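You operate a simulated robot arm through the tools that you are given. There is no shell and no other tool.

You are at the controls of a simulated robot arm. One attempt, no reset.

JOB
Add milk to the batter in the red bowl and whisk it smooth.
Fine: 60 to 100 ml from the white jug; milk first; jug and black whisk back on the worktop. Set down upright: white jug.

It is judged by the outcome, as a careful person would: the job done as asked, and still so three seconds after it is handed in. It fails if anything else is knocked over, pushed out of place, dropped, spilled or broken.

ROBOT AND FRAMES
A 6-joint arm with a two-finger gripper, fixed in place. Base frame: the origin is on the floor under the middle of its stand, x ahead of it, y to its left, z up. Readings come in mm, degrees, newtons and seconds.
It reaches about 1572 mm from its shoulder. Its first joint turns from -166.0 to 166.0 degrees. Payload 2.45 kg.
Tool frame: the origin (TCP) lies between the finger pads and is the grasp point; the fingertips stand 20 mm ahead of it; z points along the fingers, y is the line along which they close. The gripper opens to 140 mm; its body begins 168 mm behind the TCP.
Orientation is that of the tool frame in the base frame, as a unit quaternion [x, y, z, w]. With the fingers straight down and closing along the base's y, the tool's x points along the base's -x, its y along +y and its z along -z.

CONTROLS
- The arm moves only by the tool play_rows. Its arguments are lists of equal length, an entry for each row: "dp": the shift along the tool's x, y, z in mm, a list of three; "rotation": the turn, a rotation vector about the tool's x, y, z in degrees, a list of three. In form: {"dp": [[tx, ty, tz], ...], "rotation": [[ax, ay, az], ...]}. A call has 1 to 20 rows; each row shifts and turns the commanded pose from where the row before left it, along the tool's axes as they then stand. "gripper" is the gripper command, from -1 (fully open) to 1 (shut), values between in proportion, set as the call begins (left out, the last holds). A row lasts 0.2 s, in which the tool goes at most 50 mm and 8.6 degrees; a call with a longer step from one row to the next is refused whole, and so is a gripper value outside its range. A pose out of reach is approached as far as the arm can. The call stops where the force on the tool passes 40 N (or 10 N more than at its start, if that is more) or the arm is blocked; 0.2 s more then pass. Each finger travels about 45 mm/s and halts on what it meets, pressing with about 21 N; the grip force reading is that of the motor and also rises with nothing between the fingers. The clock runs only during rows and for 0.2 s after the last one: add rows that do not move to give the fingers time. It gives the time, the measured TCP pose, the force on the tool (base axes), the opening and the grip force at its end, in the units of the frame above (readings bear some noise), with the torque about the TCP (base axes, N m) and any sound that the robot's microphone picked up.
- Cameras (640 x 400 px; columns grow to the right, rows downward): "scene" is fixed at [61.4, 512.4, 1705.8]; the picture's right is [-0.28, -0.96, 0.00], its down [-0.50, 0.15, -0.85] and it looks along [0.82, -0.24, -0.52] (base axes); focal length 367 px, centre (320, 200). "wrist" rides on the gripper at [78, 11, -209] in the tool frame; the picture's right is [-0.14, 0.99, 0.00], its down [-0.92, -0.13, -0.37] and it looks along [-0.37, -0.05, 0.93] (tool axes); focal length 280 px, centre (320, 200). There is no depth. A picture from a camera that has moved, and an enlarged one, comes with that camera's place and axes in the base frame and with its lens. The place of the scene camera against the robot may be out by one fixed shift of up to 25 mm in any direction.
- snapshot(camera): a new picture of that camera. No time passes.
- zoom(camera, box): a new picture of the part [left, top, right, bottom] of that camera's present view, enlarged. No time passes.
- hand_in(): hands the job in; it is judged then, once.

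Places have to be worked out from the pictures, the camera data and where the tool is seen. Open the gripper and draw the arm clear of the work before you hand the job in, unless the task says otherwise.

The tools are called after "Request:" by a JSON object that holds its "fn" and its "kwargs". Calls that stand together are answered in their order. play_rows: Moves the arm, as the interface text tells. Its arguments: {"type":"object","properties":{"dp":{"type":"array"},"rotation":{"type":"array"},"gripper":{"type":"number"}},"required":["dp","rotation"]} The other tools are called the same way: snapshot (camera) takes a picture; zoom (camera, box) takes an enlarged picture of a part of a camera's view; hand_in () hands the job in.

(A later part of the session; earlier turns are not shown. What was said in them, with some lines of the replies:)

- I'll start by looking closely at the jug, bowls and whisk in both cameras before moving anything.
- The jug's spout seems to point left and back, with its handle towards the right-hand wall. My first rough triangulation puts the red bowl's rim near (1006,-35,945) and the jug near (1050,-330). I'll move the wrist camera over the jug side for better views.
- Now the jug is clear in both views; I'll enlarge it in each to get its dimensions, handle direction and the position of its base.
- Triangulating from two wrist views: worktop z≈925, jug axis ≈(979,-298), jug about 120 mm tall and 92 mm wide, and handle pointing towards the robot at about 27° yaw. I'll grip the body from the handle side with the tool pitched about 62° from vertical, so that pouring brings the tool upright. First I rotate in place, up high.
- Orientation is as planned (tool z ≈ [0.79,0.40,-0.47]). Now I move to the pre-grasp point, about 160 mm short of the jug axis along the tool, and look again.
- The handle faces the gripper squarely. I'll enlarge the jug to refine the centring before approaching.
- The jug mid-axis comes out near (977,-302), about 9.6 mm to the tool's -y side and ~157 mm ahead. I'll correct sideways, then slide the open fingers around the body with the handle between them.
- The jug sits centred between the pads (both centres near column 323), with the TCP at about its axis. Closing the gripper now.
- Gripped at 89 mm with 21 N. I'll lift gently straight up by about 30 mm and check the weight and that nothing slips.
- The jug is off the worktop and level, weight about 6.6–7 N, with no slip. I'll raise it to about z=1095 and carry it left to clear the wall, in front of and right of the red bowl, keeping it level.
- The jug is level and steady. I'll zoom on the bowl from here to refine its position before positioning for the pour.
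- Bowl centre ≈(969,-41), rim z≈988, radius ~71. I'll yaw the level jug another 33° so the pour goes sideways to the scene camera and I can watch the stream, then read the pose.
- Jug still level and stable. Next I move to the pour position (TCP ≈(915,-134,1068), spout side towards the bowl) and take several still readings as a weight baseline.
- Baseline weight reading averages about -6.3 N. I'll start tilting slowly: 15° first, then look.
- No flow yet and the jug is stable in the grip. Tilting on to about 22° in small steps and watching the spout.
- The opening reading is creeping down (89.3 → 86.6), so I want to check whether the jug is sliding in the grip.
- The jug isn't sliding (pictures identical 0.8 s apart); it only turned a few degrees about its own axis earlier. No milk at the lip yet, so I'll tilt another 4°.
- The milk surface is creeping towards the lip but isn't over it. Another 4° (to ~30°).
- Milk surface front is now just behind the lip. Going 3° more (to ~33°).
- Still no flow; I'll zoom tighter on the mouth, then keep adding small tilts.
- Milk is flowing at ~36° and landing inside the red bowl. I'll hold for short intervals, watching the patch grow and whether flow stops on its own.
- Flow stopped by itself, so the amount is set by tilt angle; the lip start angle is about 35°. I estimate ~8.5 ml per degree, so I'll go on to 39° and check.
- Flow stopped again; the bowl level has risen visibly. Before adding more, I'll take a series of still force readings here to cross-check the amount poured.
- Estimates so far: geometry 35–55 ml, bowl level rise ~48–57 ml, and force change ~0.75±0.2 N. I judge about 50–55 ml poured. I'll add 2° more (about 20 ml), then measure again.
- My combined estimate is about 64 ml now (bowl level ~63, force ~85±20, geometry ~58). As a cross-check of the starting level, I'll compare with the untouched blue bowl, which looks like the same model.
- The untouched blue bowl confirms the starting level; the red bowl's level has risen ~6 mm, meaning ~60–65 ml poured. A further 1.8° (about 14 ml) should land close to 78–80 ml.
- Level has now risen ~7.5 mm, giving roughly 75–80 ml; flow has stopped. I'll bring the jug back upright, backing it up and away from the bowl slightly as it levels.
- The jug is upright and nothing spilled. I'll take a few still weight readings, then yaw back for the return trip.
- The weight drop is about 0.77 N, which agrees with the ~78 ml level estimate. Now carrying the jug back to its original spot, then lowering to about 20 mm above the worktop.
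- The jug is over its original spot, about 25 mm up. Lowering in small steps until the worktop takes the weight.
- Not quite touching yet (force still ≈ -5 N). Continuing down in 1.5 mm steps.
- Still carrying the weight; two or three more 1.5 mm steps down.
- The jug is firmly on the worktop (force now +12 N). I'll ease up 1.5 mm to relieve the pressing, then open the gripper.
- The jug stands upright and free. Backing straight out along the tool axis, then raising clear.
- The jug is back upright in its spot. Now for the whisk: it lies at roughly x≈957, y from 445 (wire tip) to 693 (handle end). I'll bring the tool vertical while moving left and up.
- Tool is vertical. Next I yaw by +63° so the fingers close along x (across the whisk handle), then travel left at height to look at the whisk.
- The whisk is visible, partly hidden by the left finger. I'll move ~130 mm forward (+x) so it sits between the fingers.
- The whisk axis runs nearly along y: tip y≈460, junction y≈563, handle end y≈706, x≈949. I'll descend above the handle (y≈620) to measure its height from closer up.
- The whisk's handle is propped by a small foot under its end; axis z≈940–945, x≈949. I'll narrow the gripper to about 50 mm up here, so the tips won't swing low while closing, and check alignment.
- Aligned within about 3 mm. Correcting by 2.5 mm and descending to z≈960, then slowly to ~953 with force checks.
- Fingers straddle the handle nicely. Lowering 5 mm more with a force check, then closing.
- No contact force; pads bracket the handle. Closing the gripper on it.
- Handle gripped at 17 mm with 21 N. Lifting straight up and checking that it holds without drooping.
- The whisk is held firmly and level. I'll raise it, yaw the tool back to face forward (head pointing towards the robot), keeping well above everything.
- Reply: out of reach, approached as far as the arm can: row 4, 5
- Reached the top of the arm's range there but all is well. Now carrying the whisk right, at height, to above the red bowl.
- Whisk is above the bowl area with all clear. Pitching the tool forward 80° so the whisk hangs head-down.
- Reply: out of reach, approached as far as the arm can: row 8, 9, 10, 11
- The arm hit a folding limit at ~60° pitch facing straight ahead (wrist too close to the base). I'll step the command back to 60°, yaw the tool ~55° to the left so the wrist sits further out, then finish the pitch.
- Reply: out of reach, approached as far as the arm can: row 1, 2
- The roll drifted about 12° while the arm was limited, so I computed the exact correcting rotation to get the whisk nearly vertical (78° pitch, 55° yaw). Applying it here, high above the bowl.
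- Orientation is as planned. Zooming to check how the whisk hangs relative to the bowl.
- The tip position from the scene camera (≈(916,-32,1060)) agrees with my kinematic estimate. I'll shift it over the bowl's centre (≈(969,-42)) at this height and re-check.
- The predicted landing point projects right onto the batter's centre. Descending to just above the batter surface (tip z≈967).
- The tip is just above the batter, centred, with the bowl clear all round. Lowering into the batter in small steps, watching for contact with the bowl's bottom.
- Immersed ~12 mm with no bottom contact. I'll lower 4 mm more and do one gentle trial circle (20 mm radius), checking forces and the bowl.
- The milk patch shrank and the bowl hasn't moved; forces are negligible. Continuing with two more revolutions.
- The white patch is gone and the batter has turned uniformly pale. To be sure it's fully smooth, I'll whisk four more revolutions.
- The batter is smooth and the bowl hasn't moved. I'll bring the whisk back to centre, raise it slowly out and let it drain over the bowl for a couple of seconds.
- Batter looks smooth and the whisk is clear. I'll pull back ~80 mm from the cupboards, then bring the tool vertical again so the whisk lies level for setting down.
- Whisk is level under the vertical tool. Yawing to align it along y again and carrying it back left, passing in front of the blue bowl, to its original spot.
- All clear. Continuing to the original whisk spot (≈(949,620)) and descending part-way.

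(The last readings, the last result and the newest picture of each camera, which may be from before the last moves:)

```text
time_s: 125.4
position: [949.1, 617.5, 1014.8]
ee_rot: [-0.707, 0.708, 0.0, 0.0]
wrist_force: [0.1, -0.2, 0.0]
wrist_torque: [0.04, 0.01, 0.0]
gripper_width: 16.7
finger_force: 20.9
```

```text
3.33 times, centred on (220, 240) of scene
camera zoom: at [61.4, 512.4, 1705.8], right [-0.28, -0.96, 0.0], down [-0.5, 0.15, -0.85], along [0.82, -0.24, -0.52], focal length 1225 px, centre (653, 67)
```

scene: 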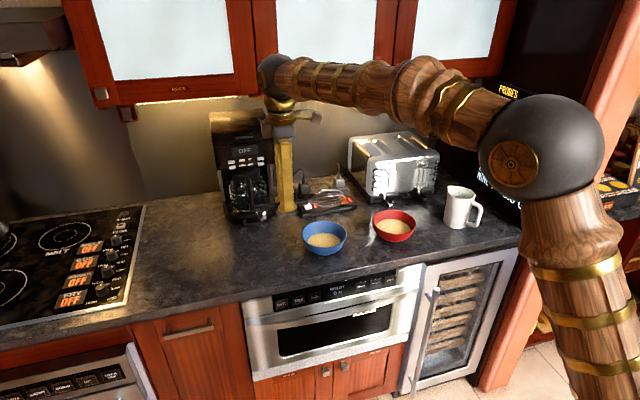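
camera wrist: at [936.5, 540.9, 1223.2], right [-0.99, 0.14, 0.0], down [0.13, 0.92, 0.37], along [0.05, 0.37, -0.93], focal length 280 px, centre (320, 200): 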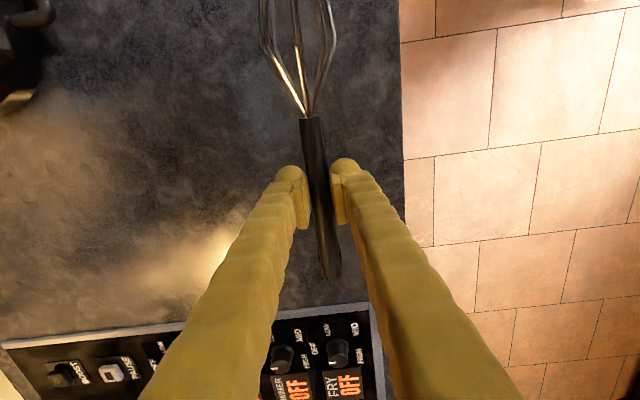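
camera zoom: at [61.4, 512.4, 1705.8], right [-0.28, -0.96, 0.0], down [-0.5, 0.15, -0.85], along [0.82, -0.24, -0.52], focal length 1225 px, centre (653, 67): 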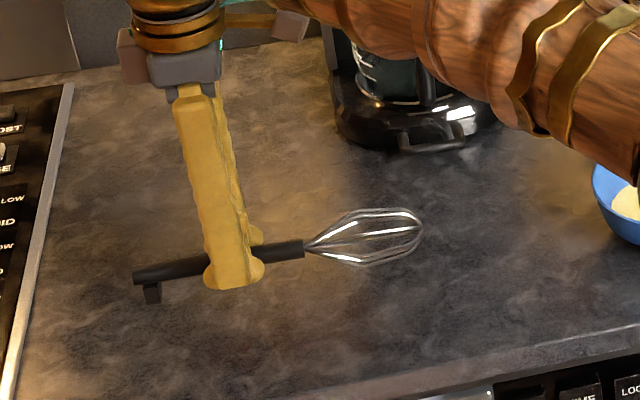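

The whisk hangs level over its original place with the foot underneath. Lowering: first to ~960, then in 2 mm steps to contact.

Request:
{"fn": "play_rows", "kwargs": {"dp": [[0, 0, 10], [0, 0, 15], [0, 0, 15], [0, 0, 10], [0, 0, 4], [0, 0, 0]], "rotation": [[0, 0, 0], [0, 0, 0], [0, 0, 0], [0, 0, 0], [0, 0, 0], [0, 0, 0]]}}

Request:
{"fn": "play_rows", "kwargs": {"dp": [[0, 0, 2], [0, 0, 0]], "rotation": [[0, 0, 0], [0, 0, 0]]}}

Request:
{"fn": "play_rows", "kwargs": {"dp": [[0, 0, 2], [0, 0, 0]], "rotation": [[0, 0, 0], [0, 0, 0]]}}

Request:
{"fn": "zoom", "kwargs": {"camera": "scene", "box": [160, 230, 260, 300]}}

```text
time_s: 126.8
position: [949.9, 617.8, 960.2]
ee_rot: [-0.707, 0.708, 0.0, 0.001]
wrist_force: [0.2, -0.5, 0.2]
wrist_torque: [0.04, 0.0, 0.01]
gripper_width: 16.7
finger_force: 21.1
```

```text
time_s: 127.4
position: [948.3, 618.4, 958.9]
ee_rot: [-0.706, 0.708, -0.001, 0.0]
wrist_force: [-0.1, -1.0, -0.5]
wrist_torque: [0.04, -0.01, -0.01]
gripper_width: 16.8
finger_force: 21.2
```

```text
time_s: 128.0
position: [949.9, 616.6, 956.9]
ee_rot: [-0.707, 0.708, 0.0, 0.0]
wrist_force: [0.7, -0.5, 1.4]
wrist_torque: [-0.2, -0.01, 0.01]
gripper_width: 16.8
finger_force: 21.4
```

```text
5.71 times, centred on (210, 265) of scene
camera zoom: at [61.4, 512.4, 1705.8], right [-0.28, -0.96, 0.0], down [-0.5, 0.15, -0.85], along [0.82, -0.24, -0.52], focal length 2100 px, centre (949, -171)
```

zoom: 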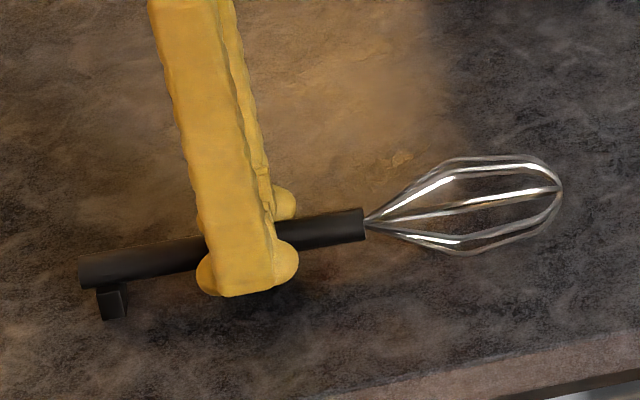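

First light contact at the wire end (torque −0.2 N·m). One more millimetre to seat the foot, then open just enough to release.

Request:
{"fn": "play_rows", "kwargs": {"dp": [[0, 0, 1], [0, 0, 0]], "rotation": [[0, 0, 0], [0, 0, 0]]}}

Request:
{"fn": "zoom", "kwargs": {"camera": "scene", "box": [160, 230, 260, 300]}}

```text
time_s: 128.6
position: [948.9, 618.3, 955.1]
ee_rot: [-0.707, 0.707, 0.0, 0.0]
wrist_force: [0.0, -1.5, 5.9]
wrist_torque: [-0.25, 0.02, 0.0]
gripper_width: 16.9
finger_force: 21.4
```

```text
5.71 times, centred on (210, 265) of scene
camera zoom: at [61.4, 512.4, 1705.8], right [-0.28, -0.96, 0.0], down [-0.5, 0.15, -0.85], along [0.82, -0.24, -0.52], focal length 2100 px, centre (949, -171)
```

zoom: 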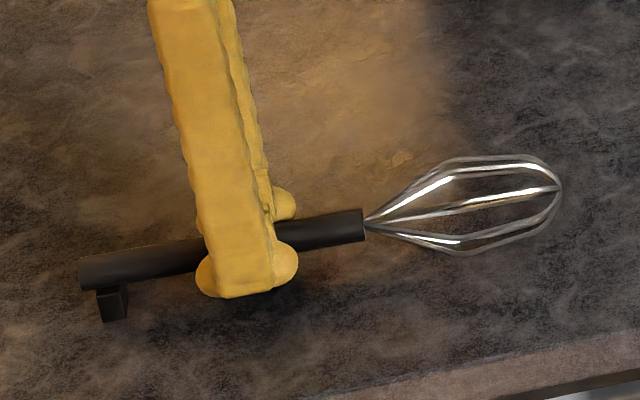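

Now both ends are seated (5.9 N shared). Opening to ~50 mm to release.

Request:
{"fn": "play_rows", "kwargs": {"dp": [[0, 0, 0], [0, 0, 0], [0, 0, 0], [0, 0, 0], [0, 0, 0], [0, 0, 0]], "rotation": [[0, 0, 0], [0, 0, 0], [0, 0, 0], [0, 0, 0], [0, 0, 0], [0, 0, 0]], "gripper": 0.286}}

Request:
{"fn": "zoom", "kwargs": {"camera": "scene", "box": [160, 230, 260, 300]}}

Request:
{"fn": "snapshot", "kwargs": {"camera": "wrist"}}

```text
time_s: 130.0
position: [949.0, 617.9, 955.2]
ee_rot: [-0.706, 0.708, 0.001, 0.0]
wrist_force: [0.5, 0.3, -0.4]
wrist_torque: [0.01, 0.01, -0.01]
gripper_width: 50.0
finger_force: 0.1
```

```text
5.71 times, centred on (210, 265) of scene
camera zoom: at [61.4, 512.4, 1705.8], right [-0.28, -0.96, 0.0], down [-0.5, 0.15, -0.85], along [0.82, -0.24, -0.52], focal length 2100 px, centre (949, -171)
```

zoom: 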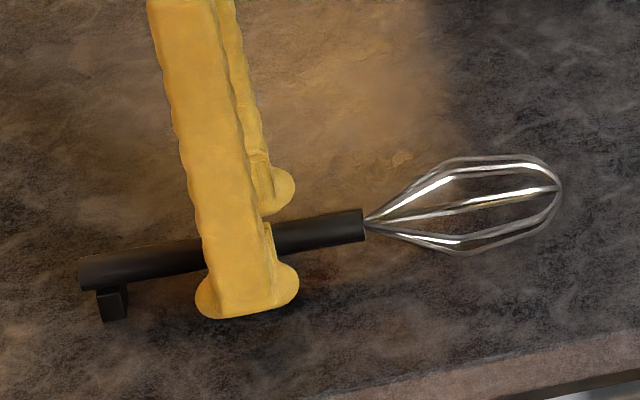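

```text
taken
camera wrist: at [937.1, 542.3, 1163.9], right [-0.99, 0.14, 0.0], down [0.13, 0.92, 0.37], along [0.05, 0.36, -0.93], focal length 280 px, centre (320, 200)
```

wrist: 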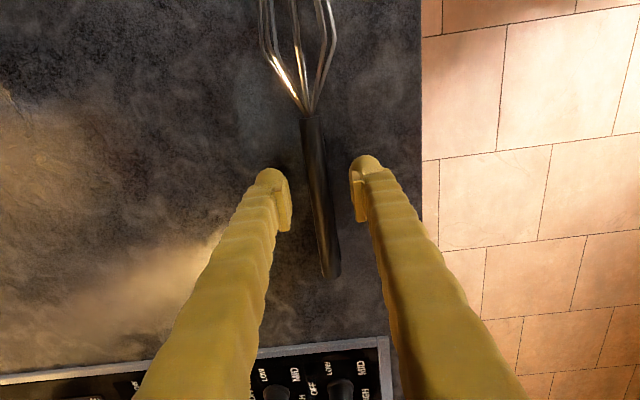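

The whisk rests free, lying just as it originally did. Rising straight up, then drawing the arm back clear towards the robot.

Request:
{"fn": "play_rows", "kwargs": {"dp": [[0, 0, -15], [0, 0, -30], [0, 0, -40], [0, 0, -40], [0, 0, -40], [0, 0, -40], [0, 0, 0]], "rotation": [[0, 0, 0], [0, 0, 0], [0, 0, 0], [0, 0, 0], [0, 0, 0], [0, 0, 0], [0, 0, 0]]}}

Request:
{"fn": "play_rows", "kwargs": {"dp": [[0, 40, -5], [0, 45, -5], [0, 45, -5], [0, 45, -5], [10, 45, -5], [20, 40, -5], [20, 40, -5], [20, 20, 0], [0, 0, 0]], "rotation": [[0, 0, 0], [0, 0, 0], [0, 0, 0], [0, 0, 0], [0, 0, 0], [0, 0, 0], [0, 0, 0], [0, 0, 0], [0, 0, 0]], "gripper": -1}}

Request:
{"fn": "snapshot", "kwargs": {"camera": "scene"}}

Request:
{"fn": "zoom", "kwargs": {"camera": "scene", "box": [150, 230, 310, 330]}}

Request:
{"fn": "zoom", "kwargs": {"camera": "scene", "box": [280, 120, 540, 280]}}

```text
time_s: 131.6
position: [947.8, 619.7, 1158.6]
ee_rot: [-0.706, 0.708, 0.001, -0.001]
wrist_force: [-0.5, -0.3, -0.1]
wrist_torque: [-0.01, 0.0, 0.0]
gripper_width: 49.9
finger_force: 0.1
```

```text
time_s: 133.6
position: [626.7, 552.1, 1196.3]
ee_rot: [-0.706, 0.708, 0.0, 0.0]
wrist_force: [0.9, -0.4, -0.5]
wrist_torque: [-0.01, -0.02, -0.01]
gripper_width: 140.1
finger_force: 0.1
```

```text
taken
```

scene: 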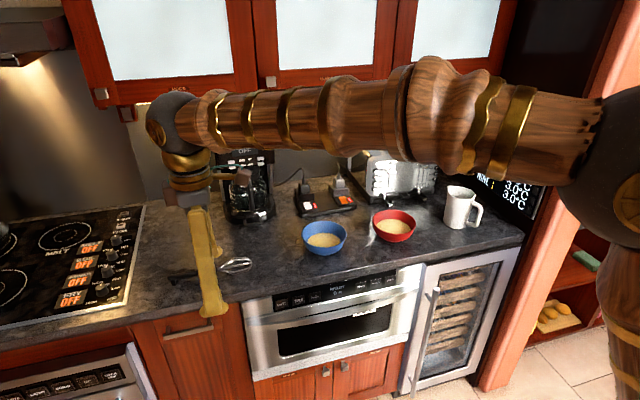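

```text
4.00 times, centred on (230, 280) of scene
camera zoom: at [61.4, 512.4, 1705.8], right [-0.28, -0.96, 0.0], down [-0.5, 0.15, -0.85], along [0.82, -0.24, -0.52], focal length 1470 px, centre (680, -120)
```

zoom: 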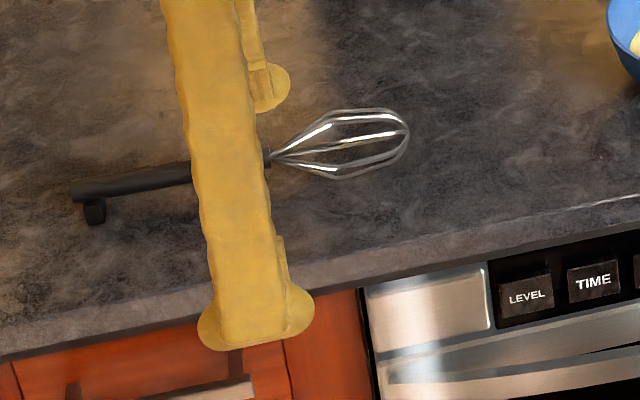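

```text
2.46 times, centred on (410, 200) of scene
camera zoom: at [61.4, 512.4, 1705.8], right [-0.28, -0.96, 0.0], down [-0.5, 0.15, -0.85], along [0.82, -0.24, -0.52], focal length 904 px, centre (98, 200)
```

zoom: 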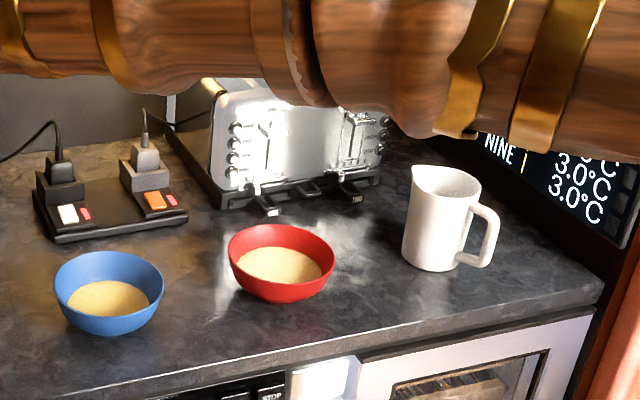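

Everything is in place: jug upright, whisk back as found, bowls unmoved. One last close look at the final batter level, since the surface is now uniform.

Request:
{"fn": "zoom", "kwargs": {"camera": "scene", "box": [370, 205, 425, 243]}}

Request:
{"fn": "play_rows", "kwargs": {"dp": [[0, 0, 0], [0, 0, 0], [0, 0, 0]], "rotation": [[0, 0, 0], [0, 0, 0], [0, 0, 0]]}}

Request:
{"fn": "zoom", "kwargs": {"camera": "scene", "box": [430, 165, 510, 240]}}

```text
10.53 times, centred on (398, 224) of scene
camera zoom: at [61.4, 512.4, 1705.8], right [-0.28, -0.96, 0.0], down [-0.5, 0.15, -0.85], along [0.82, -0.24, -0.52], focal length 3868 px, centre (-496, -53)
```

zoom: 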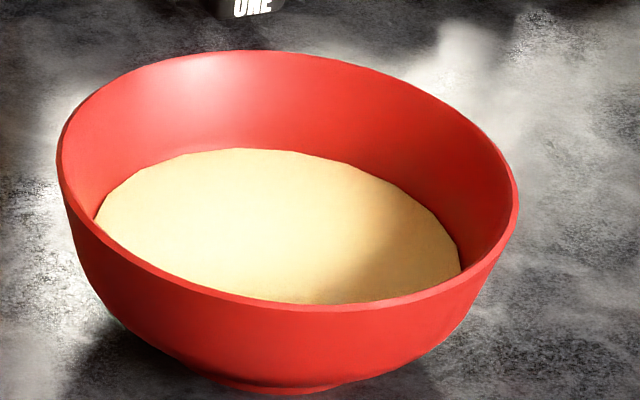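

```text
time_s: 134.4
position: [626.9, 550.9, 1196.1]
ee_rot: [-0.706, 0.708, 0.0, 0.0]
wrist_force: [0.3, -0.1, -0.7]
wrist_torque: [0.0, -0.02, 0.01]
gripper_width: 140.1
finger_force: 0.2
```

```text
5.33 times, centred on (470, 202) of scene
camera zoom: at [61.4, 512.4, 1705.8], right [-0.28, -0.96, 0.0], down [-0.5, 0.15, -0.85], along [0.82, -0.24, -0.52], focal length 1960 px, centre (-480, 187)
```

zoom: 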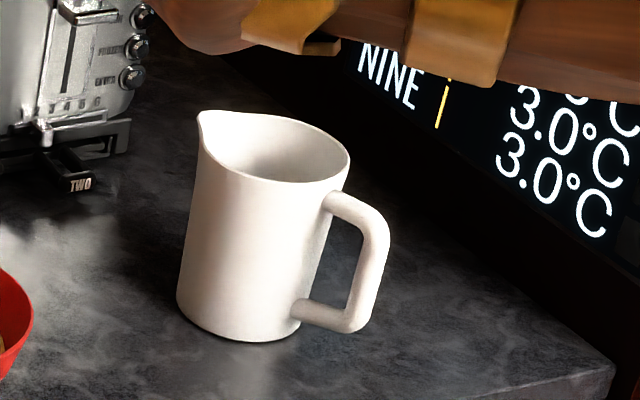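

The batter is smooth, with about 76–78 ml of milk in it by level and by weight. The jug is upright, the whisk is on the worktop, and the gripper is open and clear, so I'm handing in.

Request:
{"fn": "hand_in", "kwargs": {}}

```text
The job is handed in.
```

I added milk from the white jug to the batter in the red bowl, then whisked it smooth, and handed the job in. The tool didn't return a verdict.

- **Milk:** I poured about 75–80 ml, inside the 60–100 ml range. That is an estimate: the rise in the bowl's level gave about 76–78 ml, and the drop in the jug's weight gave about 78 ml, though the force readings are noisy. The milk went in before any whisking.
- **Batter:** After seven turns with the whisk, the white milk patch was gone and the batter was an even, pale colour.
- **Jug and whisk:** The white jug is upright in its original spot, with its handle turned a few degrees. The black whisk is lying back where I found it.
- **Everything else:** I saw no spills and nothing knocked over. The red bowl may have shifted by about 1 mm during whisking. The gripper is open and the arm is clear of the worktop.
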